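You operate a simulated robot arm through the tools that you are given. There is no shell and no other tool. Be economical: measure what you need, move in short steps, check, and stop when the job is done.

Carry out the task below with a simulated two-armed robot. There is one attempt and no reset: what you move stays moved.

## Task
Take the folded cloth from the top of the pale wood bench and leave it on the far top of the long table. Put the grey travel cup from the top of the pale wood bench on the right end of the blue workbench and the blue travel cup on the top of the steel trolley. Open the lower door of the tall cupboard, put the paper roll on the clear end of the small goods bench away on the low shelf of the tall cupboard and shut the door again. Put one of the blue metal bars from the top of the small goods bench on the low shelf under the small marker. Open the upper desk drawer, take the white lens cap and put it in the inside of the upper desk drawer and shut the drawer again. Do these in any order. Set down upright: travel cup, paper roll.

The check looks at the end state, three seconds after you hand in, the way a careful person would. Anything else that was tipped, shoved, dropped, spilled or broken makes it a failure. Lids that push on must go on centred and level and be pressed home; caps that screw on are set level and turned clockwise until they are tight. Flat cloth is picked up by pressing the open fingertips on it (5 to 10 N) and closing them slowly along it; thin cloth reads only 2 to 8 mm in the jaws.

## Robot
Two 7-joint arms with three-finger grippers on one trunk, on a base that drives. Base frame: it is fixed to the floor where the robot stands at the start and does not move with it; the origin is under the middle of the robot, x ahead of it, y to its left, z up; the surface under the hand at the start is at about z = 78. Units: cm, degrees, N and s.
The left shoulder is at the start at [9, 12.6, 108.6], the right one opposite. With the tool pointing down near the work surface each hand reaches from about 38 to 86 cm from the robot's upright axis, wherever it stands, measured 20 degrees to its own side. Places, roughly: blue metal bar [-25, 475, 75]; far top of the long table [-260, -80, 70]; folded cloth (6x8x3 cm) [70, 0, 80]; inside of the upper desk drawer [-340, 380, 40]; lens cap [-25, 650, 75]; low shelf of the tall cupboard [-180, -450, 50]; low shelf under the small marker [20, 390, 30]; lower door of the tall cupboard [-180, -420, 50]; paper roll (12x11x22 cm) [50, 470, 100]; right end of the blue workbench [-50, 380, 80]; top of the steel trolley [-130, 230, 80]; travel cup [50, -25, 75]; upper desk drawer [-330, 380, 50]. Payload 2.94 kg a hand.
The TCP of each hand is the grasp point between the finger pads, 3 cm short of the fingertips. In the tool frame z runs along the fingers and y along their closing line. The gripper opens to 12.8 cm. The gripper's body begins 9.3 cm behind the TCP.
Orientation is that of the tool frame in the base frame, as a unit quaternion [w, x, y, z]. With the fingers straight down and closing along the base's y, the tool's x points along the base's -x, its y along +y and its z along -z.

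## Interface
- The arms move only by the tool servo_tool. It takes "left_rows", "right_rows" or both (then of equal length, played together; a hand with none holds still); each is a list of rows, each a list of 3 entries, a list of its own where there are three numbers: the turn, a rotation vector about the base's x, y, z in degrees, then the shift along the base's x, y, z in cm, then the closure, from 0 (fully open) to 1 (shut). In form: [[[wx, wy, wz], [x, y, z], gripper], ...]. A call has 1 to 12 rows; each row shifts and turns the commanded pose from where the row before left it. Each row takes 0.2 s and may step no farther than 5 cm and 8.6 degrees from the row before; otherwise, or with a gripper value out of range, the whole call is refused. Where a pose cannot be reached the arm comes as near as it can. A force on the tool above 40 N (or 10 N above the force at the start of the call, whichever is more), or a blocked arm, ends the call early, and 0.2 s more pass. The fingers move at their own pace and stop on an object; they squeeze with about 36 N. The grip force told is the motor's: it shows also when the fingers shut on nothing. Time passes only in rows, and 0.2 s behind the last, so rows that do not move let the fingers close. It gives the time, the measured TCP pose, the force on the tool (base axes), the opening and the grip force at its end, in the units of the frame above (readings bear some noise), with the torque about the TCP (base axes, N m) and any sound that the robot's microphone picked up.
- Cameras (640 x 400 px; columns grow to the right, rows downward): "scene" is now at [21.37, -4.88, 125.51]; the picture's right is [-0.53, -0.85, 0.00], its down [-0.42, 0.26, -0.87] and it looks along [0.74, -0.46, -0.49] (base axes); focal length 251 px, centre (320, 200). "left" rides on the left gripper at [6.9, 1.5, -12] in its tool frame; the picture's right is [-0.21, 0.98, 0.00], its down [-0.82, -0.18, -0.54] and it looks along [-0.53, -0.12, 0.84] (tool axes); focal length 251 px, centre (320, 200). "right" rides on the right gripper at [6.9, -1.5, -12] in its tool frame; the picture's right is [0.22, 0.98, 0.00], its down [-0.82, 0.18, -0.54] and it looks along [-0.53, 0.12, 0.84] (tool axes); focal length 251 px, centre (320, 200).
- camera(camera): a new picture of that camera. No time passes.
- lift_body(by): slides the trunk up (or, below 0, down) by that many cm; the arms and the scene camera ride with it, the base frame stays. It gives what a move gives, with no picture.
- roll_base(legs): drives the robot by 1 to 6 legs, each [ahead, left, turn to the left] in cm, cm and degrees, along the robot's own axes; the way and the turn of a leg run together, so that a leg with both is an arc; at most 150 cm and 180 degrees a leg. The arms and the cameras ride along, it lands a little off, and it stops where it bumps. It gives what a move gives.
- aim_head(pan, tilt): turns the head with the scene camera to pan (to the left, within 80 degrees either way) and tilt (down, from -29 to 69), counted from straight ahead of the robot. It gives what a move gives.
- probe_pixels(camera, pixels): there is no depth. For up to 12 entries [column, row, z] of the newest picture of that camera ("zoom" is the newest enlarged one), the place [x, y] in the base frame at which the ray of that pixel passes the height z, good to about 0.2 cm. No time passes.
- zoom(camera, box): a new picture of the part [left, top, right, bottom] of that camera's present view, enlarged. No time passes.
- finish_job(): hands the job in; it is judged then, once.

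Go step by step. Measure first, check grasps and placings, and put right what went wrong. The budget is 322 turns and 196 pictures, counting those below and the enlarged ones. Unless the task says otherwise, let go and move clear before handing in.

The tools are called after "Emit:" as a command line: name --argument value ..., lists and objects as JSON in quotes. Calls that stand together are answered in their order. servo_tool: Moves the arms, as the interface text tells. Its arguments: {"type":"object","properties":{"left_rows":{"type":"array"},"right_rows":{"type":"array"}},"required":[]} The other tools are called the same way: lift_body (by) slides the trunk up or down; roll_base (legs) drives the base; aim_head (pan, tilt) turns the head that bears the scene camera; camera (camera) takes a picture; probe_pixels (camera, pixels) gives the place at which the rays of pixels pass given heights; zoom (camera, box) takes an enlarged picture of a part of a camera's view; finish_job () hands the job in.

At the start:

```text
time: 0.0
left_ee_pos: [56.16, -4.21, 110.06]
left_orientation: [0.0, -0.001, 1.0, 0.0]
left_ft_force: [0.5, -0.3, 0.5]
left_moment: [0.0, 0.0, -0.01]
left_opening: 12.79
left_grasp_force: 0.0
right_ee_pos: [43.86, -51.36, 106.38]
right_orientation: [0.0, 0.0, 1.0, 0.0]
right_ft_force: [0.6, 0.7, 0.8]
right_moment: [-0.01, 0.0, -0.01]
right_opening: 12.78
right_grasp_force: 0.0
trunk travel left (down, up): [-30.0, 24.7]
robot x, y, heading: [-0.14, 0.11, 0.1]
head pan, tilt: [-32.1, 29.6]
```

scene: 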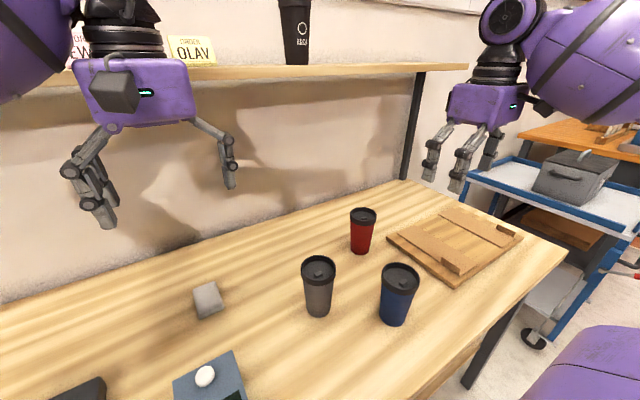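
right: 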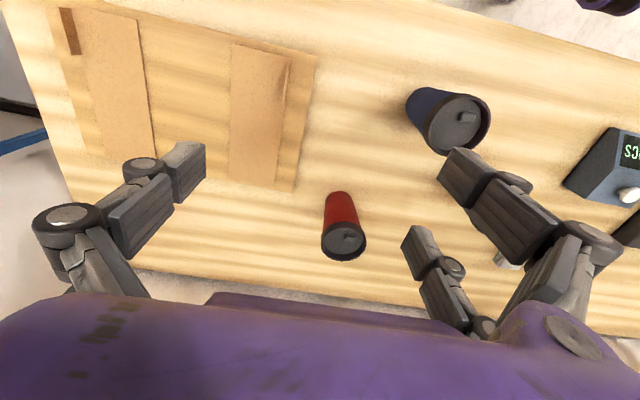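
left: 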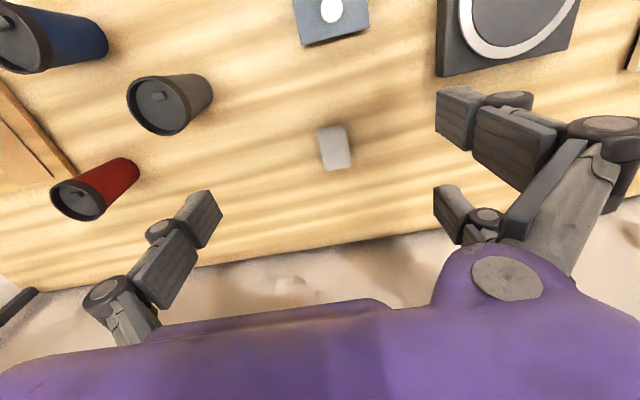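

The scene shows the grey cup near (318,285), the blue cup near (398,295) and the cloth at (207,300). I'll measure them first.

Emit:
probe_pixels --camera "scene" --pixels '[[318, 314, 78], [394, 324, 78], [361, 252, 78], [207, 302, 78], [205, 290, 81], [318, 268, 92], [401, 277, 92], [192, 296, 81], [223, 310, 78], [216, 284, 81]]'

Emit:
zoom --camera "scene" --box '[160, 200, 440, 375]'

Emit:
probe_pixels --camera "left" --pixels '[[334, 148, 80], [160, 107, 92], [205, 90, 78], [320, 132, 81], [345, 127, 81], [350, 165, 81], [325, 170, 81]]'

Emit:
probe_pixels --camera "right" --pixels '[[463, 122, 92], [420, 95, 78], [345, 240, 92]]'

```text
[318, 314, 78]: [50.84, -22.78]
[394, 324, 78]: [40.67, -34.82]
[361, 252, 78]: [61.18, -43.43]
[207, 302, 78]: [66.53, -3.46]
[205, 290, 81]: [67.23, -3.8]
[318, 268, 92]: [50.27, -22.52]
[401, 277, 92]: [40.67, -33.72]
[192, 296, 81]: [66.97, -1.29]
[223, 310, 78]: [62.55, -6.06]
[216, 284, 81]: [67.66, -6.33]
```

```text
2.29 times, centred on (300, 288) of scene
```

zoom: 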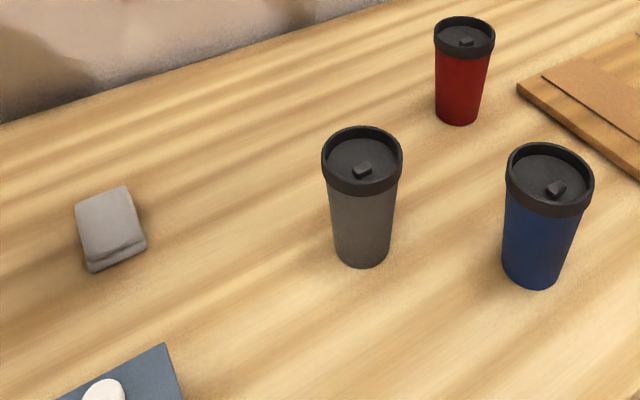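

```text
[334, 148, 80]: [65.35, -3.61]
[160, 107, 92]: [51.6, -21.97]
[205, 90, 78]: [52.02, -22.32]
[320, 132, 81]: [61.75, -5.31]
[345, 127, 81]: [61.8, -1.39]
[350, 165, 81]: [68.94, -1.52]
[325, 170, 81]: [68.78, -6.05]
```

```text
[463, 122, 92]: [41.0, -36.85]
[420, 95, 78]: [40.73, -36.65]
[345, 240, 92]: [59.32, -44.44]
```

The views agree on the grey cup at about (51.8,-23.5) and the blue one at about (41.3,-35.8), with tops near z 90. I'll bring the left hand over the grey cup and the right hand over the blue, high up, and check.

Emit:
servo_tool --left_rows '[[[0, 0, 0], [-1.09, -4.8, 0], 0], [[0, 0, 0], [-1.09, -4.8, 0], 0], [[0, 0, 0], [-1.09, -4.8, 0], 0], [[0, 0, 0], [-1.09, -4.8, 0], 0], [[0, 0, 0], [0, 0, -3], 0]]'

Emit:
camera --camera "left"

Emit:
camera --camera "scene"

```text
time: 1.2
left_ee_pos: [52.02, -23.32, 106.91]
left_orientation: [-0.001, 0.0, 1.0, 0.0]
left_ft_force: [-0.1, -0.4, -0.9]
left_moment: [-0.02, 0.02, 0.01]
left_opening: 12.76
left_grasp_force: 0.1
right_ee_pos: [44.02, -51.26, 106.43]
right_orientation: [-0.001, -0.001, 1.0, -0.001]
right_ft_force: [0.2, 0.3, 0.2]
right_moment: [-0.04, 0.03, 0.01]
right_opening: 12.83
right_grasp_force: 0.0
trunk travel left (down, up): [-30.0, 24.7]
robot x, y, heading: [0.06, -0.06, 0.1]
head pan, tilt: [-32.1, 29.6]
```

```text
191 pictures are left
```

left: 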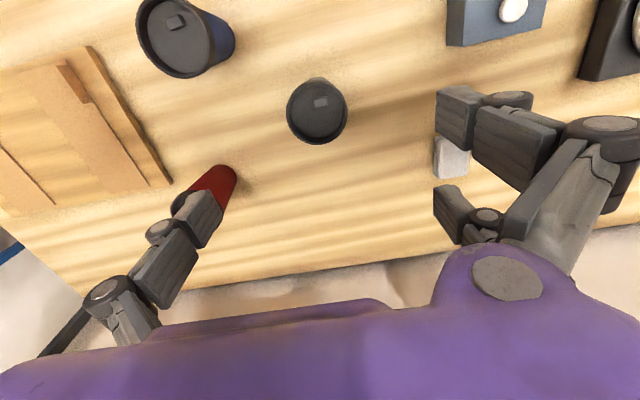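

```text
190 pictures are left
```

scene: 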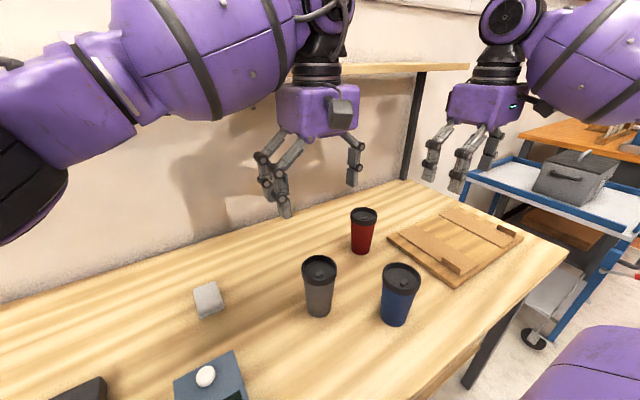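

The lid is now at (318,112) in the left camera. I'll probe it together with the table edge and the red cup.

Emit:
probe_pixels --camera "left" --pixels '[[318, 112, 90], [318, 112, 93], [318, 112, 87], [288, 112, 90], [348, 112, 90], [318, 140, 90], [177, 45, 90]]'

Emit:
probe_pixels --camera "scene" --pixels '[[319, 268, 90], [319, 268, 92], [402, 277, 90], [302, 268, 90], [337, 268, 90]]'

```text
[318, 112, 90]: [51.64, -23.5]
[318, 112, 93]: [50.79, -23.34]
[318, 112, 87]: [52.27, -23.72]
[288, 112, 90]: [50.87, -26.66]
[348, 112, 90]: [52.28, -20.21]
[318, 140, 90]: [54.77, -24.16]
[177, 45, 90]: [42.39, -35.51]
```

```text
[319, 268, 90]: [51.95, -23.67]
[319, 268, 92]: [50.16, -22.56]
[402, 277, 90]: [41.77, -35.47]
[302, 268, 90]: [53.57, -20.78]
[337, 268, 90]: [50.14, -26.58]
```

Grey cup is at (51.8,-23.6), 6.6 cm wide at the lid. Lowering the left hand and gripping at z 84, with the right hand moving over the blue one afterwards.

Emit:
servo_tool --left_rows '[[[0, 0, 0], [-0.2, -0.2, -5], 0], [[0, 0, 0], [0, 0, -5], 0], [[0, 0, 0], [0, 0, -5], 0], [[0, 0, 0], [0, 0, -4.5], 0], [[0, 0, 0], [0, 0, -3], 0], [[0, 0, 0], [0, 0, 0], 0.4], [[0, 0, 0], [0, 0, 0], 0.8], [[0, 0, 0], [0, 0, 0], 1], [[0, 0, 0], [0, 0, 0], 1], [[0, 0, 0], [0, 0, 0], 1]]'

Emit:
camera --camera "scene"

```text
time: 3.4
left_ee_pos: [51.69, -23.62, 84.37]
left_orientation: [0.0, 0.0, 1.0, 0.0]
left_ft_force: [-1.1, -0.5, 1.2]
left_moment: [-0.02, -0.03, 0.0]
left_opening: 5.86
left_grasp_force: 9.9
right_ee_pos: [43.9, -51.38, 106.43]
right_orientation: [0.0, 0.0, 1.0, -0.001]
right_ft_force: [0.1, 0.0, 0.6]
right_moment: [-0.01, 0.03, -0.05]
right_opening: 12.8
right_grasp_force: 0.1
trunk travel left (down, up): [-30.0, 24.7]
robot x, y, heading: [-0.2, -0.2, 0.1]
head pan, tilt: [-32.1, 29.6]
```

```text
189 pictures are left
```

scene: 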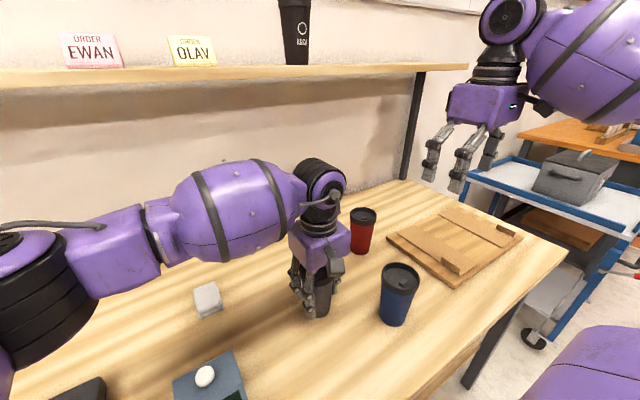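

Grey cup is held (opening 5.86). Lifting it and pulling left, then bringing the right hand over the blue cup.

Emit:
servo_tool --left_rows '[[[0, 0, 0], [0, 0, 2], 1], [[0, 0, 0], [0, 0, 4], 1], [[0, 0, 0], [0, 0, 4.5], 1], [[0, 0, 0], [0, 0, 4.5], 1], [[0, 0, 0], [0, 0, 4.5], 1], [[0, 0, 0], [0, 4.5, 0], 1], [[0, 0, 0], [0, 4.5, 0], 1], [[0, 0, 0], [0, 4.5, 0], 1], [[0, 0, 0], [0, 4.5, 0], 1]]'

Emit:
servo_tool --right_rows '[[[0, 0, 0], [-0.5, 4, 0], 0], [[0, 0, 0], [-0.5, 4, 0], 0], [[0, 0, 0], [-0.5, 4, 0], 0], [[0, 0, 0], [-0.4, 3.8, 0], 0]]'

Emit:
camera --camera "right"

Emit:
probe_pixels --camera "right" --pixels '[[318, 112, 90]]'

```text
time: 5.4
left_ee_pos: [51.62, -5.48, 103.98]
left_orientation: [0.0, 0.0, 1.0, -0.001]
left_ft_force: [0.0, 0.6, -1.4]
left_moment: [-0.03, 0.0, 0.0]
left_opening: 5.85
left_grasp_force: 10.6
right_ee_pos: [43.96, -51.3, 106.42]
right_orientation: [0.0, -0.001, 1.0, -0.001]
right_ft_force: [-0.8, -0.2, 0.6]
right_moment: [-0.04, 0.03, 0.01]
right_opening: 12.78
right_grasp_force: 0.0
trunk travel left (down, up): [-30.0, 24.7]
robot x, y, heading: [0.03, 0.02, -0.1]
head pan, tilt: [-32.1, 29.6]
```

```text
time: 6.4
left_ee_pos: [51.75, -5.56, 103.89]
left_orientation: [0.0, 0.0, 1.0, 0.0]
left_ft_force: [0.0, -0.5, -2.2]
left_moment: [-0.01, -0.02, 0.01]
left_opening: 5.86
left_grasp_force: 10.1
right_ee_pos: [42.0, -35.56, 106.47]
right_orientation: [0.0, 0.0, 1.0, 0.0]
right_ft_force: [-0.5, 0.5, 0.2]
right_moment: [-0.01, -0.01, 0.04]
right_opening: 12.82
right_grasp_force: 0.1
trunk travel left (down, up): [-30.0, 24.7]
robot x, y, heading: [-0.23, 0.01, 0.1]
head pan, tilt: [-32.1, 29.6]
```

```text
188 pictures are left
```

right: 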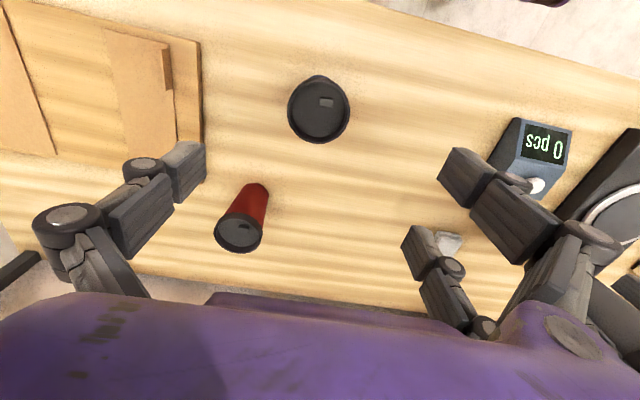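

```text
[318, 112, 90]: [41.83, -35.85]
```

The blue lid is at (318,110), giving (41.8,-35.8), so the hand is aligned. Descending and gripping.

Emit:
servo_tool --right_rows '[[[0, 0, 0], [-0.2, -0.2, -5], 0], [[0, 0, 0], [0, 0, -5], 0], [[0, 0, 0], [0, 0, -5], 0], [[0, 0, 0], [0, 0, -4.5], 0], [[0, 0, 0], [0, 0, -2.5], 0], [[0, 0, 0], [0, 0, 0], 0.4], [[0, 0, 0], [0, 0, 0], 0.8], [[0, 0, 0], [0, 0, 0], 1], [[0, 0, 0], [0, 0, 0], 1], [[0, 0, 0], [0, 0, 0], 1]]'

Emit:
servo_tool --right_rows '[[[0, 0, 0], [0, 0, 2], 1], [[0, 0, 0], [0, 0, 4], 1], [[0, 0, 0], [0, 0, 4.5], 1], [[0, 0, 0], [0, 0, 4.5], 1], [[0, 0, 0], [0, 0, 4.5], 1]]'

Emit:
camera --camera "scene"

```text
time: 8.6
left_ee_pos: [51.67, -5.71, 103.96]
left_orientation: [0.0, 0.0, 1.0, 0.0]
left_ft_force: [-0.2, -0.2, -1.2]
left_moment: [0.02, 0.02, 0.03]
left_opening: 5.86
left_grasp_force: 10.1
right_ee_pos: [41.79, -35.71, 84.41]
right_orientation: [0.0, 0.0, 1.0, 0.0]
right_ft_force: [0.3, -0.3, 0.7]
right_moment: [0.02, 0.03, 0.0]
right_opening: 5.65
right_grasp_force: 10.1
trunk travel left (down, up): [-30.0, 24.7]
robot x, y, heading: [0.09, 0.06, -0.1]
head pan, tilt: [-32.1, 29.6]
```

```text
time: 9.8
left_ee_pos: [51.65, -5.47, 103.86]
left_orientation: [0.0, 0.001, 1.0, 0.0]
left_ft_force: [-0.1, -0.3, -1.4]
left_moment: [-0.01, -0.01, 0.0]
left_opening: 5.86
left_grasp_force: 10.1
right_ee_pos: [41.86, -35.51, 103.75]
right_orientation: [0.0, -0.001, 1.0, -0.001]
right_ft_force: [-0.8, -0.1, -1.3]
right_moment: [-0.02, -0.01, -0.03]
right_opening: 5.67
right_grasp_force: 10.4
trunk travel left (down, up): [-30.0, 24.7]
robot x, y, heading: [0.02, 0.2, 0.3]
head pan, tilt: [-32.1, 29.6]
```

```text
187 pictures are left
```

scene: 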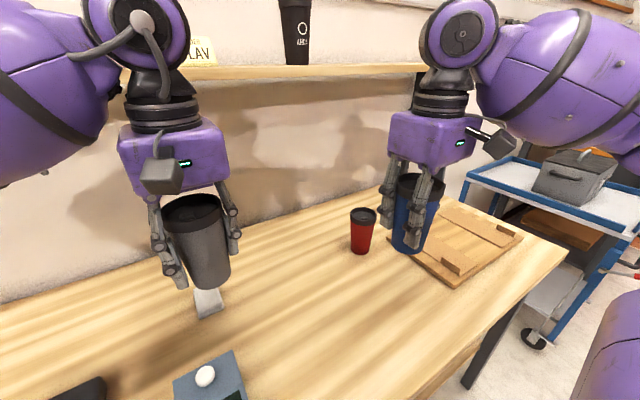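

Both cups are held upright. Now I'll look left and around before driving.

Emit:
aim_head --pan 80 --tilt 20

Emit:
camera --camera "scene"

Emit:
aim_head --pan -80 --tilt 20

Emit:
camera --camera "scene"

```text
time: 11.7
left_ee_pos: [51.7, -5.66, 103.91]
left_orientation: [0.0, 0.001, 1.0, 0.0]
left_ft_force: [0.1, -0.5, -1.8]
left_moment: [-0.02, -0.01, 0.02]
left_opening: 5.86
left_grasp_force: 9.9
right_ee_pos: [41.87, -35.57, 103.73]
right_orientation: [0.0, 0.0, 1.0, 0.0]
right_ft_force: [-0.1, -0.4, -1.4]
right_moment: [-0.02, 0.01, 0.01]
right_opening: 5.65
right_grasp_force: 10.4
trunk travel left (down, up): [-30.0, 24.7]
robot x, y, heading: [0.14, 0.09, -0.1]
head pan, tilt: [80.0, 20.0]
```

```text
186 pictures are left
```

scene: 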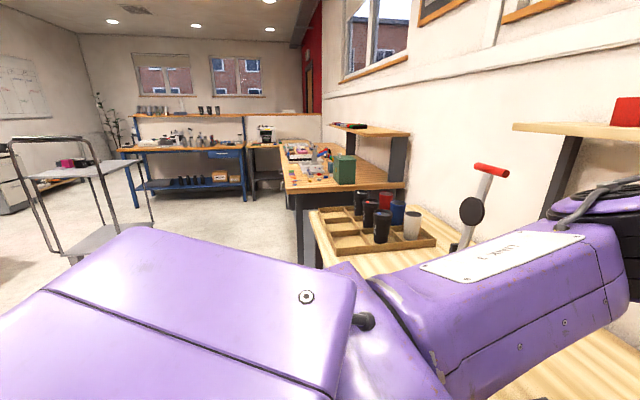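

```text
time: 14.2
left_ee_pos: [51.72, -5.59, 103.95]
left_orientation: [0.0, 0.0, 1.0, 0.0]
left_ft_force: [-1.0, -0.1, -1.4]
left_moment: [-0.02, 0.03, 0.02]
left_opening: 5.85
left_grasp_force: 9.8
right_ee_pos: [41.98, -35.56, 103.69]
right_orientation: [0.0, 0.001, 1.0, 0.0]
right_ft_force: [-0.1, -0.1, -1.3]
right_moment: [-0.04, -0.04, -0.01]
right_opening: 5.63
right_grasp_force: 10.0
trunk travel left (down, up): [-30.0, 24.7]
robot x, y, heading: [-0.07, 0.02, -0.1]
head pan, tilt: [-80.0, 20.0]
```

```text
185 pictures are left
```

scene: 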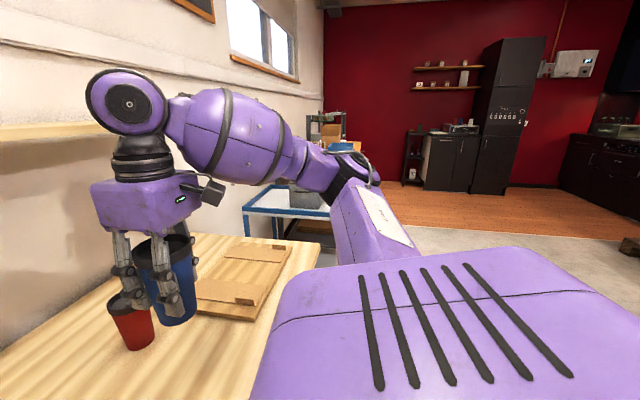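

The left view shows the steel trolley at about (85,175) and the blue workbench at about (190,150). The black tall cupboard is on the right. I'll drive back a bit, turn left 90° and measure from there.

Emit:
roll_base --legs '[[-60, 0, 0], [0, 0, 100]]'

Emit:
aim_head --pan 0 --tilt 15

Emit:
camera --camera "scene"

```text
time: 21.7
left_ee_pos: [-62.54, 51.9, 103.89]
left_orientation: [0.0, 0.764, -0.645, 0.0]
left_ft_force: [0.5, -0.4, -2.2]
left_moment: [-0.02, -0.05, 0.02]
left_opening: 5.85
left_grasp_force: 9.6
right_ee_pos: [-31.58, 47.2, 103.74]
right_orientation: [-0.001, 0.764, -0.646, 0.0]
right_ft_force: [0.1, 0.1, -1.3]
right_moment: [0.01, 0.01, 0.0]
right_opening: 5.67
right_grasp_force: 9.8
trunk travel left (down, up): [-30.0, 24.7]
robot x, y, heading: [-59.34, 0.14, 99.5]
head pan, tilt: [-80.0, 20.0]
```

```text
time: 23.3
left_ee_pos: [-62.58, 51.9, 103.91]
left_orientation: [0.0, 0.764, -0.645, -0.001]
left_ft_force: [0.7, 0.2, -2.0]
left_moment: [-0.01, 0.01, -0.01]
left_opening: 5.88
left_grasp_force: 9.2
right_ee_pos: [-31.52, 47.16, 103.68]
right_orientation: [0.0, 0.764, -0.646, 0.0]
right_ft_force: [-0.4, -0.3, -1.2]
right_moment: [-0.01, -0.02, 0.02]
right_opening: 5.65
right_grasp_force: 9.9
trunk travel left (down, up): [-30.0, 24.7]
robot x, y, heading: [-59.7, -0.2, 99.7]
head pan, tilt: [0.0, 15.0]
```

```text
184 pictures are left
```

scene: 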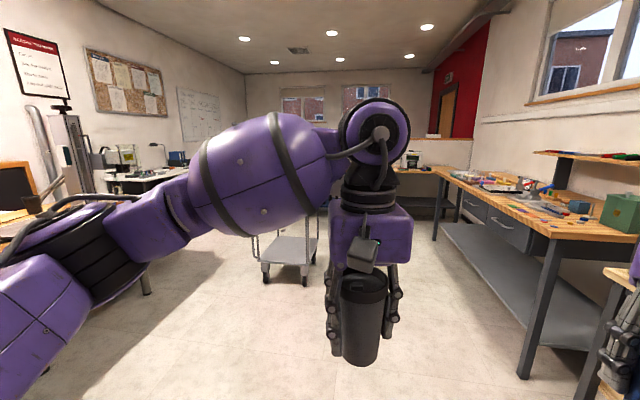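

The left arm blocks the view; I'll move the left hand outward to the robot's left.

Emit:
servo_tool --left_rows '[[[0, 0, 0], [-4.8, -0.8, 0], 1], [[0, 0, 0], [-4.8, -0.8, 0], 1], [[0, 0, 0], [-4.8, -0.8, 0], 1], [[0, 0, 0], [-4.8, -0.8, 0], 1], [[0, 0, 0], [-4.8, -0.8, 0], 1], [[0, 0, 0], [-4.8, -0.8, 0], 1]]'

Emit:
camera --camera "scene"

Emit:
aim_head --pan 40 --tilt 15

Emit:
camera --camera "scene"

```text
time: 24.7
left_ee_pos: [-91.53, 47.14, 103.93]
left_orientation: [0.0, 0.763, -0.646, 0.001]
left_ft_force: [-0.8, -0.3, -2.2]
left_moment: [-0.02, -0.02, -0.01]
left_opening: 5.88
left_grasp_force: 10.7
right_ee_pos: [-31.61, 47.3, 103.79]
right_orientation: [0.0, 0.763, -0.646, 0.001]
right_ft_force: [-0.8, 0.5, -1.3]
right_moment: [-0.01, -0.04, 0.0]
right_opening: 5.63
right_grasp_force: 9.6
trunk travel left (down, up): [-30.0, 24.7]
robot x, y, heading: [-59.31, -0.05, 99.2]
head pan, tilt: [0.0, 15.0]
```

```text
183 pictures are left
```

scene: 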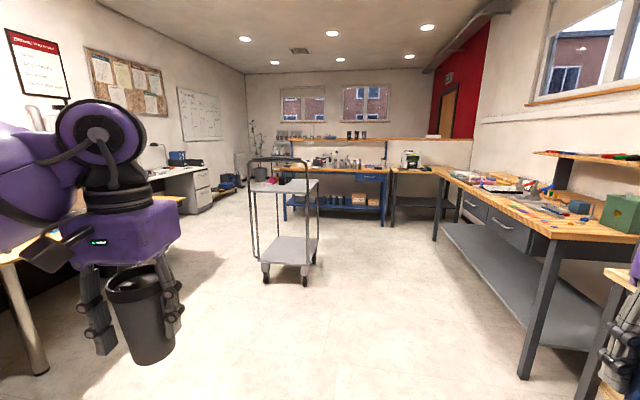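

```text
time: 25.7
left_ee_pos: [-91.45, 47.35, 103.86]
left_orientation: [0.0, 0.764, -0.646, 0.0]
left_ft_force: [-1.6, 0.3, -1.9]
left_moment: [0.02, 0.0, 0.0]
left_opening: 5.87
left_grasp_force: 10.2
right_ee_pos: [-31.49, 47.15, 103.65]
right_orientation: [-0.001, 0.763, -0.646, 0.0]
right_ft_force: [0.5, 0.7, -1.3]
right_moment: [-0.01, -0.03, 0.0]
right_opening: 5.65
right_grasp_force: 9.9
trunk travel left (down, up): [-30.0, 24.7]
robot x, y, heading: [-59.73, 0.37, 99.5]
head pan, tilt: [40.0, 15.0]
```

```text
182 pictures are left
```

scene: 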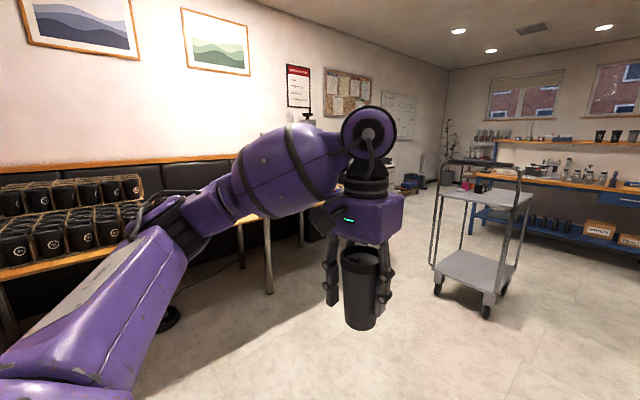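

The trolley wheels are at (438,292), (486,316), (508,262). Measuring the trolley and the blue bench.

Emit:
probe_pixels --camera "scene" --pixels '[[438, 292, 2], [486, 316, 2], [506, 288, 2], [442, 190, 80], [514, 204, 80], [532, 193, 80], [475, 180, 80], [630, 256, 2], [640, 185, 78]]'

Emit:
zoom --camera "scene" --box '[400, 130, 640, 330]'

```text
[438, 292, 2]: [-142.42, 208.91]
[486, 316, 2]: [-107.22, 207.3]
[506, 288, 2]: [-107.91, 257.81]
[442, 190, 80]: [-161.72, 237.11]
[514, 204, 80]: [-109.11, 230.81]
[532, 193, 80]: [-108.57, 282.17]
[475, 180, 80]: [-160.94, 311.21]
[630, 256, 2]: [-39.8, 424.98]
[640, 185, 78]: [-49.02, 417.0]
```

```text
2.00 times, centred on (520, 230) of scene
```

zoom: 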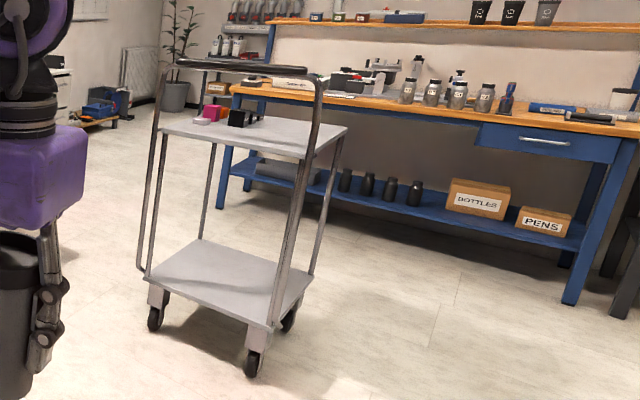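

I'll look straight ahead again to measure the free lane to the right, next to the goods tables.

Emit:
aim_head --pan -15 --tilt 15

Emit:
camera --camera "scene"

```text
time: 27.0
left_ee_pos: [-91.35, 47.31, 103.79]
left_orientation: [-0.001, 0.764, -0.645, 0.0]
left_ft_force: [0.5, 0.0, -1.2]
left_moment: [-0.05, 0.03, -0.05]
left_opening: 5.87
left_grasp_force: 9.8
right_ee_pos: [-31.51, 47.11, 103.72]
right_orientation: [0.0, 0.764, -0.645, 0.0]
right_ft_force: [0.2, -0.5, -0.9]
right_moment: [0.01, 0.02, 0.03]
right_opening: 5.64
right_grasp_force: 9.8
trunk travel left (down, up): [-30.0, 24.7]
robot x, y, heading: [-59.82, 0.17, 99.6]
head pan, tilt: [-15.0, 15.0]
```

```text
180 pictures are left
```

scene: 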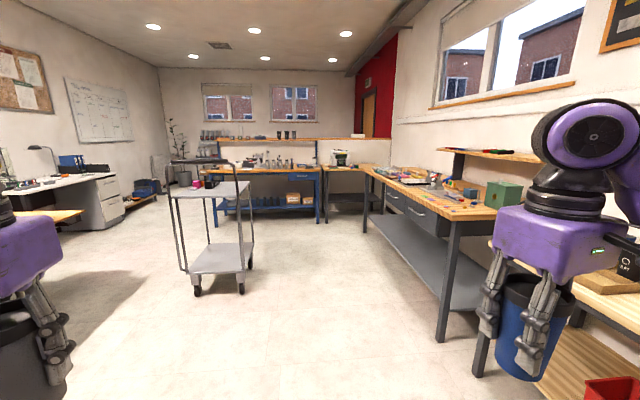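

Emit:
probe_pixels --camera "scene" --pixels '[[438, 340, 0], [364, 232, 0], [477, 375, 0], [197, 292, 2], [242, 290, 2], [250, 267, 2], [320, 222, 0], [453, 219, 78], [365, 173, 78], [322, 170, 78]]'

Emit:
zoom --camera "scene" --box '[170, 110, 410, 260]'

Emit:
zoom --camera "scene" --box '[340, 130, 540, 255]'

```text
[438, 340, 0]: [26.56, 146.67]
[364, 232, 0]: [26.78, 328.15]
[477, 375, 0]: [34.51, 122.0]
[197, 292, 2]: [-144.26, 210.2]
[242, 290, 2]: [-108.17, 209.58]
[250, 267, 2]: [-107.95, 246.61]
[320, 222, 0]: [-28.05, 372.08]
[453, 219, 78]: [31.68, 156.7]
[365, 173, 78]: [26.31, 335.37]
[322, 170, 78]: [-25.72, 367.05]
```

```text
2.67 times, centred on (290, 185) of scene
```

zoom: 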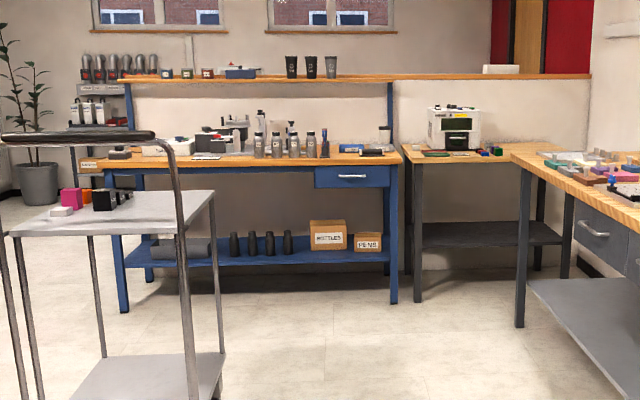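

```text
3.20 times, centred on (440, 192) of scene
```

zoom: 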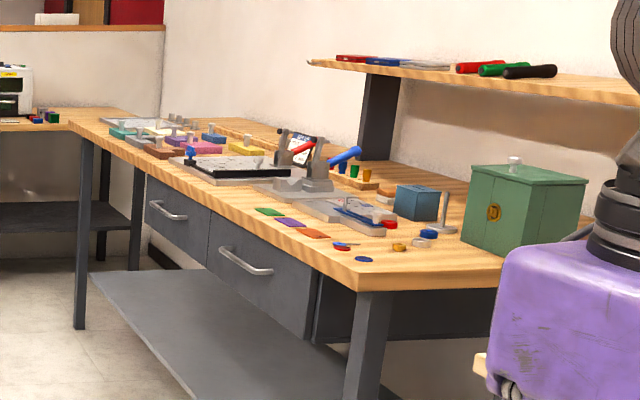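

The lane is clear between the trolley (x ≤ -107) and the tables (x ≥ 26). I'll drive up beside the trolley and turn to face it.

Emit:
roll_base --legs '[[0, 0, -9.6], [117, -17, 0], [117, -17, 0], [0, 0, 90]]'

Emit:
aim_head --pan 0 --tilt 30

Emit:
camera --camera "scene"

```text
time: 43.0
left_ee_pos: [-79.3, 207.72, 103.92]
left_orientation: [0.0, 1.0, 0.018, -0.001]
left_ft_force: [-0.7, -0.1, -1.0]
left_moment: [0.01, 0.0, 0.0]
left_opening: 5.87
left_grasp_force: 10.3
right_ee_pos: [-71.48, 267.11, 103.65]
right_orientation: [0.001, 1.0, 0.018, 0.0]
right_ft_force: [-0.3, -0.2, -2.4]
right_moment: [0.01, 0.01, -0.03]
right_opening: 5.65
right_grasp_force: 9.7
trunk travel left (down, up): [-30.0, 24.7]
robot x, y, heading: [-28.2, 233.72, -178.0]
head pan, tilt: [-15.0, 15.0]
```

```text
time: 43.8
left_ee_pos: [-79.4, 207.84, 103.87]
left_orientation: [0.0, 1.0, 0.018, 0.0]
left_ft_force: [0.7, 0.0, -2.4]
left_moment: [0.04, 0.02, 0.01]
left_opening: 5.85
left_grasp_force: 10.0
right_ee_pos: [-71.38, 267.2, 103.64]
right_orientation: [0.0, 1.0, 0.019, -0.001]
right_ft_force: [0.5, 0.9, -2.2]
right_moment: [0.05, 0.01, 0.02]
right_opening: 5.65
right_grasp_force: 9.5
trunk travel left (down, up): [-30.0, 24.7]
robot x, y, heading: [-28.43, 233.06, -177.8]
head pan, tilt: [0.0, 30.0]
```

```text
177 pictures are left
```

scene: 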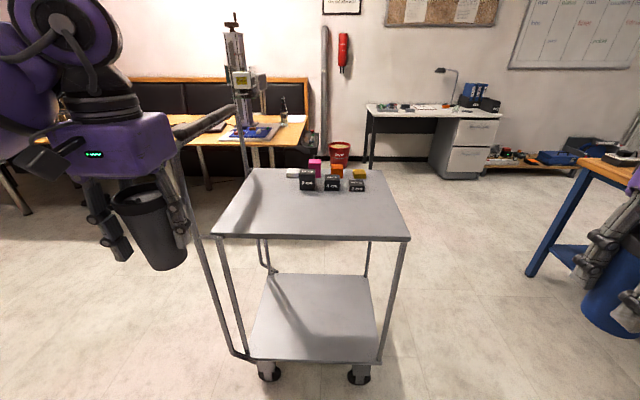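

The trolley top's near half (about (315,210)) is free. Measuring its height and extent.

Emit:
probe_pixels --camera "scene" --pixels '[[212, 235, 80], [410, 239, 80], [212, 235, 85], [410, 239, 85], [385, 169, 85], [250, 168, 85], [268, 378, 1], [360, 382, 1], [310, 190, 85], [357, 191, 85], [300, 215, 85]]'

Emit:
camera --camera "right"

```text
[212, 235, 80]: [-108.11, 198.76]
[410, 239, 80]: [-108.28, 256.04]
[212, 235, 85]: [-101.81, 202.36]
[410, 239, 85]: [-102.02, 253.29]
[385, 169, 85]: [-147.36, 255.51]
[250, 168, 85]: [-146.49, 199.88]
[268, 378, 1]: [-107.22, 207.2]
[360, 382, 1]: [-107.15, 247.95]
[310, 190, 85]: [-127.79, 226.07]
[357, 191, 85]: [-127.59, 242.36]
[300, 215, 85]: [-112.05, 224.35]
```

```text
176 pictures are left
```

right: 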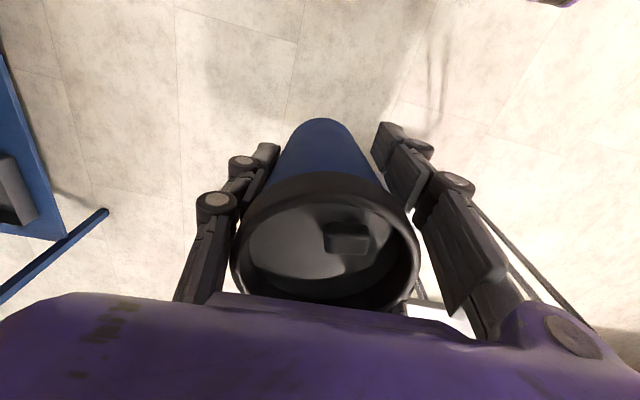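

Trolley top spans x -108 to -150, y 200 to 256 at about z 80-82. I'll pull the left hand back from the hoop, then drive 20 cm ahead.

Emit:
servo_tool --left_rows '[[[0, 0, 0], [4.5, 0, 0], 1], [[0, 0, 0], [4.5, 0, 0], 1], [[0, 0, 0], [2, 0, 0], 1]]'

Emit:
roll_base --legs '[[21, 0, -2]]'

Emit:
servo_tool --right_rows '[[[0, 0, 0], [-1, -4.5, 0], 1], [[0, 0, 0], [-1, -4.5, 0], 1], [[0, 0, 0], [-1, -4.5, 0], 1], [[0, 0, 0], [-4, -3, 0], 1], [[0, 0, 0], [-4.5, -2, 0], 1], [[0, 0, 0], [-4.5, 0, 0], 1], [[0, 0, 0], [-4.5, 0, 0], 1], [[0, 0, 0], [-3, 0, 0], 1]]'

Emit:
camera --camera "scene"

```text
time: 44.6
left_ee_pos: [-68.34, 207.79, 103.8]
left_orientation: [0.0, 1.0, 0.019, 0.0]
left_ft_force: [1.4, 0.4, -2.3]
left_moment: [0.03, -0.06, 0.0]
left_opening: 5.85
left_grasp_force: 10.3
right_ee_pos: [-71.39, 267.18, 103.77]
right_orientation: [0.0, 1.0, 0.018, 0.0]
right_ft_force: [1.2, 0.7, -1.7]
right_moment: [0.0, -0.02, -0.01]
right_opening: 5.63
right_grasp_force: 10.0
trunk travel left (down, up): [-30.0, 24.7]
robot x, y, heading: [-28.48, 233.03, -177.9]
head pan, tilt: [0.0, 30.0]
```

```text
time: 46.3
left_ee_pos: [-90.13, 208.66, 103.89]
left_orientation: [0.0, 1.0, 0.002, 0.0]
left_ft_force: [-0.3, 0.6, -2.2]
left_moment: [0.0, -0.04, 0.0]
left_opening: 5.86
left_grasp_force: 10.3
right_ee_pos: [-91.35, 268.15, 103.67]
right_orientation: [0.0, 1.0, 0.001, 0.0]
right_ft_force: [0.7, -0.3, -1.4]
right_moment: [0.03, 0.0, 0.01]
right_opening: 5.62
right_grasp_force: 10.2
trunk travel left (down, up): [-30.0, 24.7]
robot x, y, heading: [-49.03, 233.03, -180.1]
head pan, tilt: [0.0, 30.0]
```

```text
time: 48.1
left_ee_pos: [-90.06, 208.72, 103.95]
left_orientation: [0.0, 1.0, 0.002, -0.001]
left_ft_force: [0.0, -0.1, -2.2]
left_moment: [-0.02, 0.03, -0.01]
left_opening: 5.89
left_grasp_force: 9.7
right_ee_pos: [-111.84, 250.51, 103.96]
right_orientation: [0.0, 1.0, 0.001, -0.001]
right_ft_force: [0.8, -0.3, -1.1]
right_moment: [0.02, 0.0, 0.01]
right_opening: 5.62
right_grasp_force: 10.2
right hand out of reach, approached as far as the arm can: row 7, 8
trunk travel left (down, up): [-30.0, 24.7]
robot x, y, heading: [-49.02, 232.74, -179.7]
head pan, tilt: [0.0, 30.0]
```

```text
175 pictures are left
```

scene: 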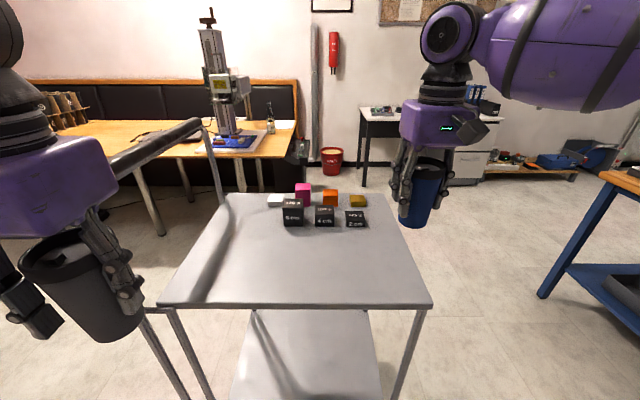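

The right hand ran out of reach at that height, so I'll pull the left hand back a bit, drive 8 cm closer and lower the cup.

Emit:
servo_tool --left_rows '[[[0, 0, 0], [3, 0, 0], 1], [[0, 0, 0], [3, 0, 0], 1]]'

Emit:
roll_base --legs '[[9, 0, 0]]'

Emit:
servo_tool --right_rows '[[[0, 0, 0], [0.5, -4, 0], 1], [[0, 0, 0], [0.5, -4, 0], 1], [[0, 0, 0], [0.5, -4, 0], 1], [[0, 0, 0], [0, 0, -4], 1], [[0, 0, 0], [0, 0, -4], 1]]'

Emit:
camera --camera "scene"

```text
time: 48.7
left_ee_pos: [-84.06, 208.65, 104.02]
left_orientation: [0.0, 1.0, 0.001, 0.0]
left_ft_force: [0.7, 0.1, -1.6]
left_moment: [-0.02, 0.03, 0.01]
left_opening: 5.83
left_grasp_force: 9.8
right_ee_pos: [-111.85, 250.45, 103.87]
right_orientation: [0.0, 1.0, 0.002, -0.001]
right_ft_force: [-0.7, 0.2, -1.3]
right_moment: [-0.03, -0.01, 0.02]
right_opening: 5.6
right_grasp_force: 10.0
trunk travel left (down, up): [-30.0, 24.7]
robot x, y, heading: [-49.05, 232.71, -179.6]
head pan, tilt: [0.0, 30.0]
```

```text
time: 49.8
left_ee_pos: [-93.13, 208.58, 103.93]
left_orientation: [0.0, 1.0, 0.002, 0.001]
left_ft_force: [-0.3, 1.1, -1.3]
left_moment: [0.01, -0.05, 0.03]
left_opening: 5.82
left_grasp_force: 10.1
right_ee_pos: [-120.88, 250.31, 103.9]
right_orientation: [0.001, 1.0, 0.003, 0.0]
right_ft_force: [-0.1, 0.3, -3.1]
right_moment: [0.01, -0.04, 0.01]
right_opening: 5.6
right_grasp_force: 10.3
trunk travel left (down, up): [-30.0, 24.7]
robot x, y, heading: [-58.14, 232.77, -179.9]
head pan, tilt: [0.0, 30.0]
```

```text
time: 51.0
left_ee_pos: [-93.15, 208.63, 103.92]
left_orientation: [0.0, 1.0, 0.002, -0.001]
left_ft_force: [0.6, -0.6, -1.6]
left_moment: [-0.01, 0.02, 0.01]
left_opening: 5.84
left_grasp_force: 9.5
right_ee_pos: [-120.41, 249.69, 95.75]
right_orientation: [0.001, 1.0, 0.003, -0.001]
right_ft_force: [0.1, 0.0, -0.6]
right_moment: [0.0, -0.01, 0.03]
right_opening: 5.62
right_grasp_force: 10.1
right hand out of reach, approached as far as the arm can: row 1, 2, 3
trunk travel left (down, up): [-30.0, 24.7]
robot x, y, heading: [-58.39, 232.88, -179.4]
head pan, tilt: [0.0, 30.0]
```

```text
174 pictures are left
```

scene: 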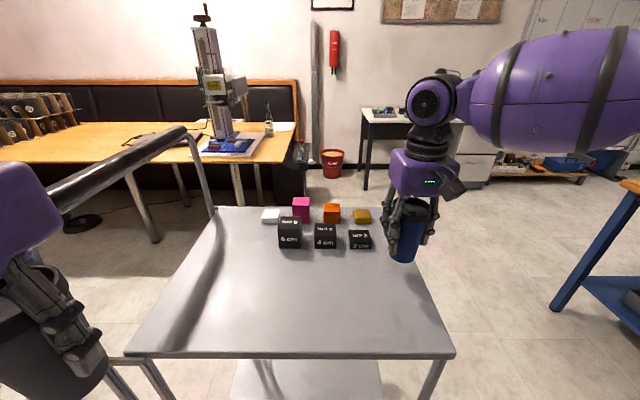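

The cup is beside the boxes and the arm resists moving inwards; I'll bring it back towards me and then inwards.

Emit:
servo_tool --right_rows '[[[0, 0, 0], [3, 0, 0], 1], [[0, 0, 0], [2, -2, 0], 1], [[0, 0, 0], [0, -3, 0], 1], [[0, 0, 0], [0, -3, 0], 1], [[0, 0, 0], [0, -3, 0], 1]]'

Emit:
camera --camera "right"

```text
time: 52.2
left_ee_pos: [-93.19, 208.45, 104.03]
left_orientation: [0.0, 1.0, 0.002, 0.0]
left_ft_force: [-0.6, 1.2, -3.3]
left_moment: [-0.01, -0.04, 0.0]
left_opening: 5.86
left_grasp_force: 10.2
right_ee_pos: [-115.29, 244.74, 95.93]
right_orientation: [-0.001, 1.0, 0.001, 0.0]
right_ft_force: [-0.6, -0.6, -0.8]
right_moment: [0.01, -0.02, 0.0]
right_opening: 5.57
right_grasp_force: 9.8
right hand out of reach, approached as far as the arm can: row 4, 5
trunk travel left (down, up): [-30.0, 24.7]
robot x, y, heading: [-58.33, 232.73, -179.7]
head pan, tilt: [0.0, 30.0]
```

```text
173 pictures are left
```

right: 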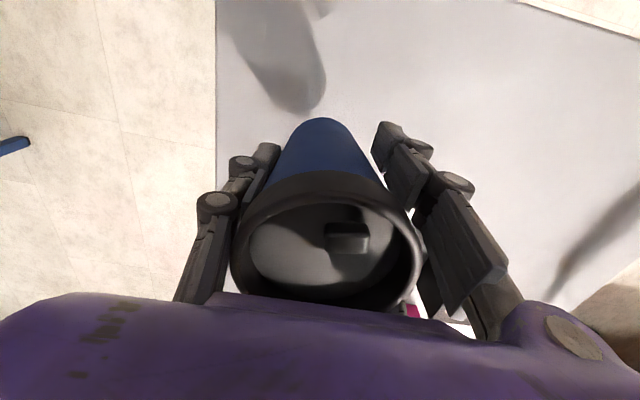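

The cup is over the trolley's free near half at (-115.3,244.7). Lowering it in small steps.

Emit:
servo_tool --right_rows '[[[0, 0, 0], [0, 0, -3], 1], [[0, 0, 0], [0, 0, -2.5], 1], [[0, 0, 0], [0, 0, -0.5], 1], [[0, 0, 0], [0, 0, 0], 1]]'

Emit:
camera --camera "scene"

```text
time: 53.2
left_ee_pos: [-93.04, 208.39, 103.96]
left_orientation: [0.0, 1.0, 0.003, -0.001]
left_ft_force: [0.1, -0.1, -1.5]
left_moment: [0.0, 0.02, 0.01]
left_opening: 5.83
left_grasp_force: 10.5
right_ee_pos: [-115.19, 244.73, 90.2]
right_orientation: [0.001, 1.0, 0.002, -0.003]
right_ft_force: [-5.7, -3.4, 22.7]
right_moment: [0.13, -0.13, 0.0]
right_opening: 5.82
right_grasp_force: 9.5
trunk travel left (down, up): [-30.0, 24.7]
robot x, y, heading: [-58.14, 233.08, -180.1]
head pan, tilt: [0.0, 30.0]
```

```text
172 pictures are left
```

scene: 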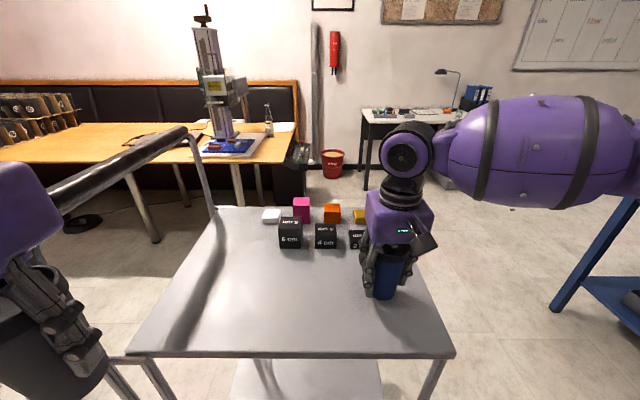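

It's in contact at TCP z 90.2 (22 N). I'll ease off slightly, open and rise.

Emit:
servo_tool --right_rows '[[[0, 0, 0], [0, 0, 0.3], 0.6], [[0, 0, 0], [0, 0, 0], 0.3], [[0, 0, 0], [0, 0, 0], 0], [[0, 0, 0], [0, 0, 0], 0], [[0, 0, 0], [0, 0, 3], 0], [[0, 0, 0], [0, 0, 4], 0], [[0, 0, 0], [0, 0, 5], 0], [[0, 0, 0], [0, 0, 5], 0]]'

Emit:
camera --camera "scene"

Emit:
camera --camera "right"

```text
time: 55.0
left_ee_pos: [-93.17, 208.56, 103.86]
left_orientation: [0.0, 1.0, 0.002, 0.0]
left_ft_force: [-0.2, 0.3, -1.1]
left_moment: [-0.02, 0.02, 0.01]
left_opening: 5.87
left_grasp_force: 10.1
right_ee_pos: [-115.73, 245.77, 107.62]
right_orientation: [0.001, 1.0, 0.001, 0.0]
right_ft_force: [0.5, 0.6, 0.2]
right_moment: [-0.01, 0.01, 0.03]
right_opening: 12.78
right_grasp_force: 0.1
right hand out of reach, approached as far as the arm can: row 1, 8
trunk travel left (down, up): [-30.0, 24.7]
robot x, y, heading: [-58.16, 232.77, -179.8]
head pan, tilt: [0.0, 30.0]
```

```text
171 pictures are left
```

scene: 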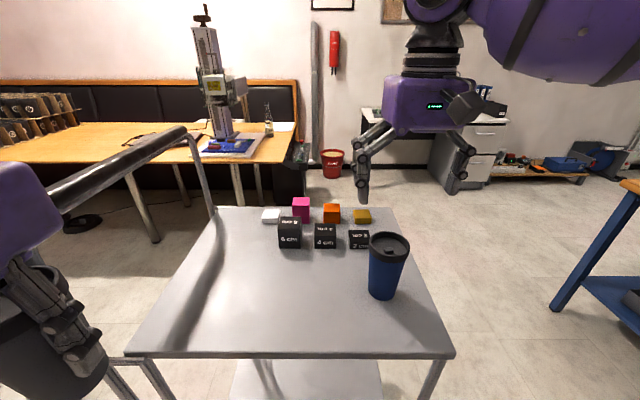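

```text
170 pictures are left
```

right: 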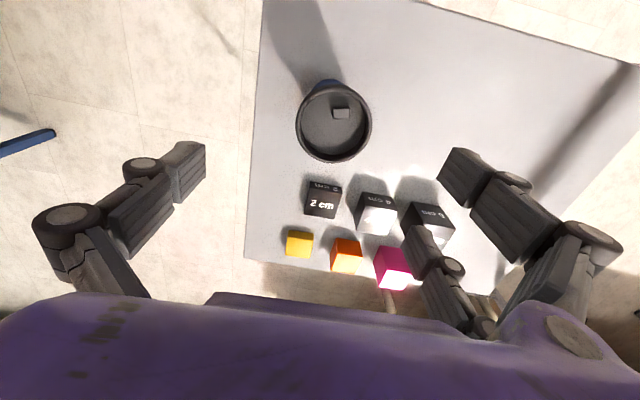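

The blue cup stands upright on the trolley. Backing off, turning right and heading to the blue workbench.

Emit:
roll_base --legs '[[-30, 0, 0], [0, 0, -90], [55, 0, 0]]'

Emit:
aim_head --pan 5 --tilt 25

Emit:
camera --camera "scene"

```text
time: 63.5
left_ee_pos: [-53.22, 321.13, 103.92]
left_orientation: [0.0, 0.709, -0.705, 0.001]
left_ft_force: [0.2, -0.3, -1.7]
left_moment: [0.0, 0.03, 0.01]
left_opening: 5.84
left_grasp_force: 10.5
right_ee_pos: [-16.08, 343.84, 107.66]
right_orientation: [-0.001, 0.708, -0.706, -0.001]
right_ft_force: [0.3, 1.6, -0.3]
right_moment: [0.03, -0.01, -0.01]
right_opening: 12.79
right_grasp_force: 0.1
trunk travel left (down, up): [-30.0, 24.7]
robot x, y, heading: [-28.93, 286.47, 90.4]
head pan, tilt: [0.0, 30.0]
```

```text
time: 64.2
left_ee_pos: [-53.35, 321.28, 103.85]
left_orientation: [0.0, 0.71, -0.705, 0.0]
left_ft_force: [-0.6, -0.3, -2.1]
left_moment: [-0.01, 0.0, 0.02]
left_opening: 5.84
left_grasp_force: 9.3
right_ee_pos: [-16.09, 343.83, 107.77]
right_orientation: [0.0, 0.708, -0.706, -0.001]
right_ft_force: [-0.3, -0.1, 0.8]
right_moment: [0.03, 0.0, 0.06]
right_opening: 12.81
right_grasp_force: 0.0
trunk travel left (down, up): [-30.0, 24.7]
robot x, y, heading: [-28.84, 286.55, 90.6]
head pan, tilt: [5.0, 25.0]
```

```text
169 pictures are left
```

scene: 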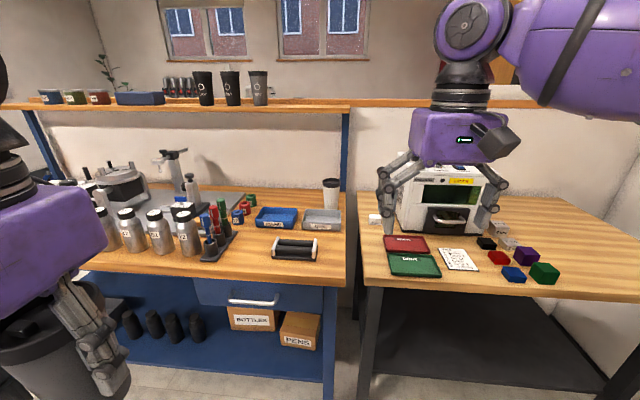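

The workbench's right end has free space near (330,245), right of the roller tool and in front of the grey tray. Measuring.

Emit:
probe_pixels --camera "scene" --pixels '[[346, 284, 78], [346, 195, 78], [318, 240, 78], [316, 260, 78], [332, 250, 78], [340, 226, 78], [303, 226, 78], [331, 206, 78], [322, 284, 78], [272, 258, 78], [331, 400, 0]]'

Emit:
zoom --camera "scene" --box '[220, 150, 420, 300]'

```text
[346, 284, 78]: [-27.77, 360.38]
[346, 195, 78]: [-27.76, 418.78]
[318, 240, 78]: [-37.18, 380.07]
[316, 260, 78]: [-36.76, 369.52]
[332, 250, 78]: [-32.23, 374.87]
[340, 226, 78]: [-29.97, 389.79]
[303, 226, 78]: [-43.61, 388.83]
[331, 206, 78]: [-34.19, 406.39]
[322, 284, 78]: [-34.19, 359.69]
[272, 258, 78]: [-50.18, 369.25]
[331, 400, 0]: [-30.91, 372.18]
```

```text
2.67 times, centred on (320, 225) of scene
```

zoom: 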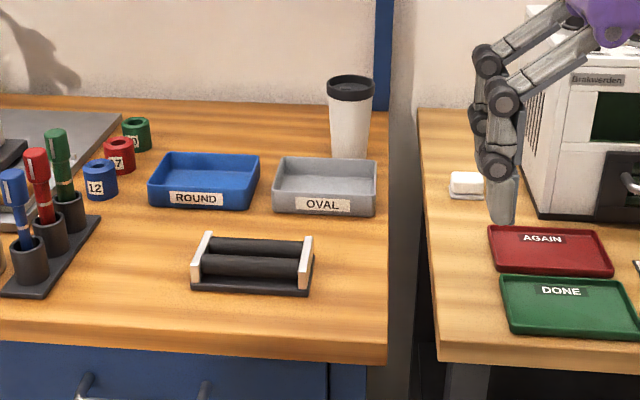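

There's a 9 cm strip in front of the roller and beside it; I'll set the cup at about (-33,366). First I pull the right hand back, then drive ahead 20 cm.

Emit:
servo_tool --right_rows '[[[0, 0, 0], [2, -4, 0], 0], [[0, 0, 0], [3, -3.5, 0], 0], [[0, 0, 0], [3, -3.5, 0], 0], [[0, 0, 0], [3, -3, 0], 0]]'

Emit:
roll_base --legs '[[20, 0, 0]]'

Emit:
servo_tool --left_rows '[[[0, 0, 0], [4, 2, 0], 1], [[0, 0, 0], [4, 2.5, 0], 1], [[0, 0, 0], [4, 2.5, 0], 1], [[0, 0, 0], [4, 2.5, 0], 1], [[0, 0, 0], [3.7, 2.5, 0], 1], [[0, 0, 0], [0, 4, 0], 1], [[0, 0, 0], [0, 4, -3], 1], [[0, 0, 0], [0, 4, -3], 1]]'

Emit:
camera --camera "scene"

Emit:
camera --camera "left"

```text
time: 65.2
left_ee_pos: [-53.17, 321.25, 103.87]
left_orientation: [0.001, 0.71, -0.704, -0.001]
left_ft_force: [-0.2, 0.2, -2.1]
left_moment: [-0.02, 0.0, 0.01]
left_opening: 5.84
left_grasp_force: 9.7
right_ee_pos: [-5.04, 329.59, 107.72]
right_orientation: [0.001, 0.709, -0.705, -0.002]
right_ft_force: [0.1, 0.2, 0.3]
right_moment: [-0.01, 0.04, -0.01]
right_opening: 12.8
right_grasp_force: 0.1
trunk travel left (down, up): [-30.0, 24.7]
robot x, y, heading: [-29.19, 286.46, 90.3]
head pan, tilt: [5.0, 25.0]
```

```text
time: 66.8
left_ee_pos: [-53.7, 340.77, 103.91]
left_orientation: [0.0, 0.711, -0.703, 0.0]
left_ft_force: [-0.5, 1.1, -1.9]
left_moment: [0.0, -0.01, 0.01]
left_opening: 5.85
left_grasp_force: 10.2
right_ee_pos: [-5.49, 349.58, 107.65]
right_orientation: [0.0, 0.709, -0.705, -0.001]
right_ft_force: [-0.4, -0.4, -0.7]
right_moment: [-0.03, -0.01, 0.0]
right_opening: 12.8
right_grasp_force: 0.0
trunk travel left (down, up): [-30.0, 24.7]
robot x, y, heading: [-29.52, 306.55, 90.4]
head pan, tilt: [5.0, 25.0]
```

```text
time: 68.6
left_ee_pos: [-33.88, 364.88, 97.95]
left_orientation: [0.001, 0.71, -0.704, -0.001]
left_ft_force: [0.0, 0.9, -3.0]
left_moment: [-0.05, 0.01, 0.0]
left_opening: 5.84
left_grasp_force: 10.3
right_ee_pos: [-5.5, 349.72, 107.79]
right_orientation: [0.0, 0.71, -0.704, -0.002]
right_ft_force: [-0.2, -0.1, -0.5]
right_moment: [-0.05, -0.01, -0.01]
right_opening: 12.79
right_grasp_force: 0.1
trunk travel left (down, up): [-30.0, 24.7]
robot x, y, heading: [-28.74, 306.0, 90.5]
head pan, tilt: [5.0, 25.0]
```

```text
167 pictures are left
```

scene: 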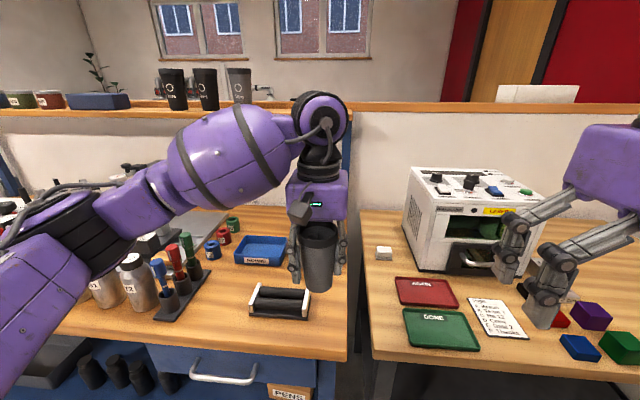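

```text
166 pictures are left
```

left: 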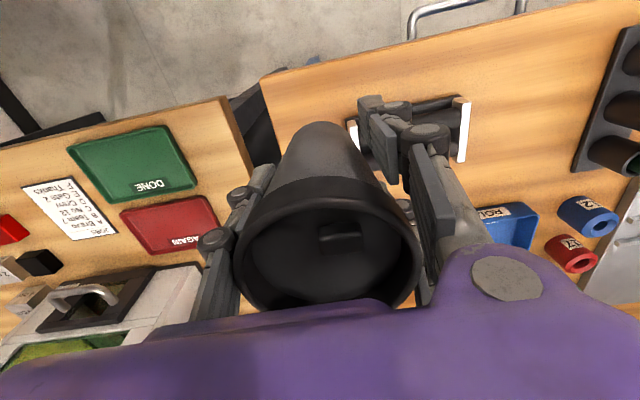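

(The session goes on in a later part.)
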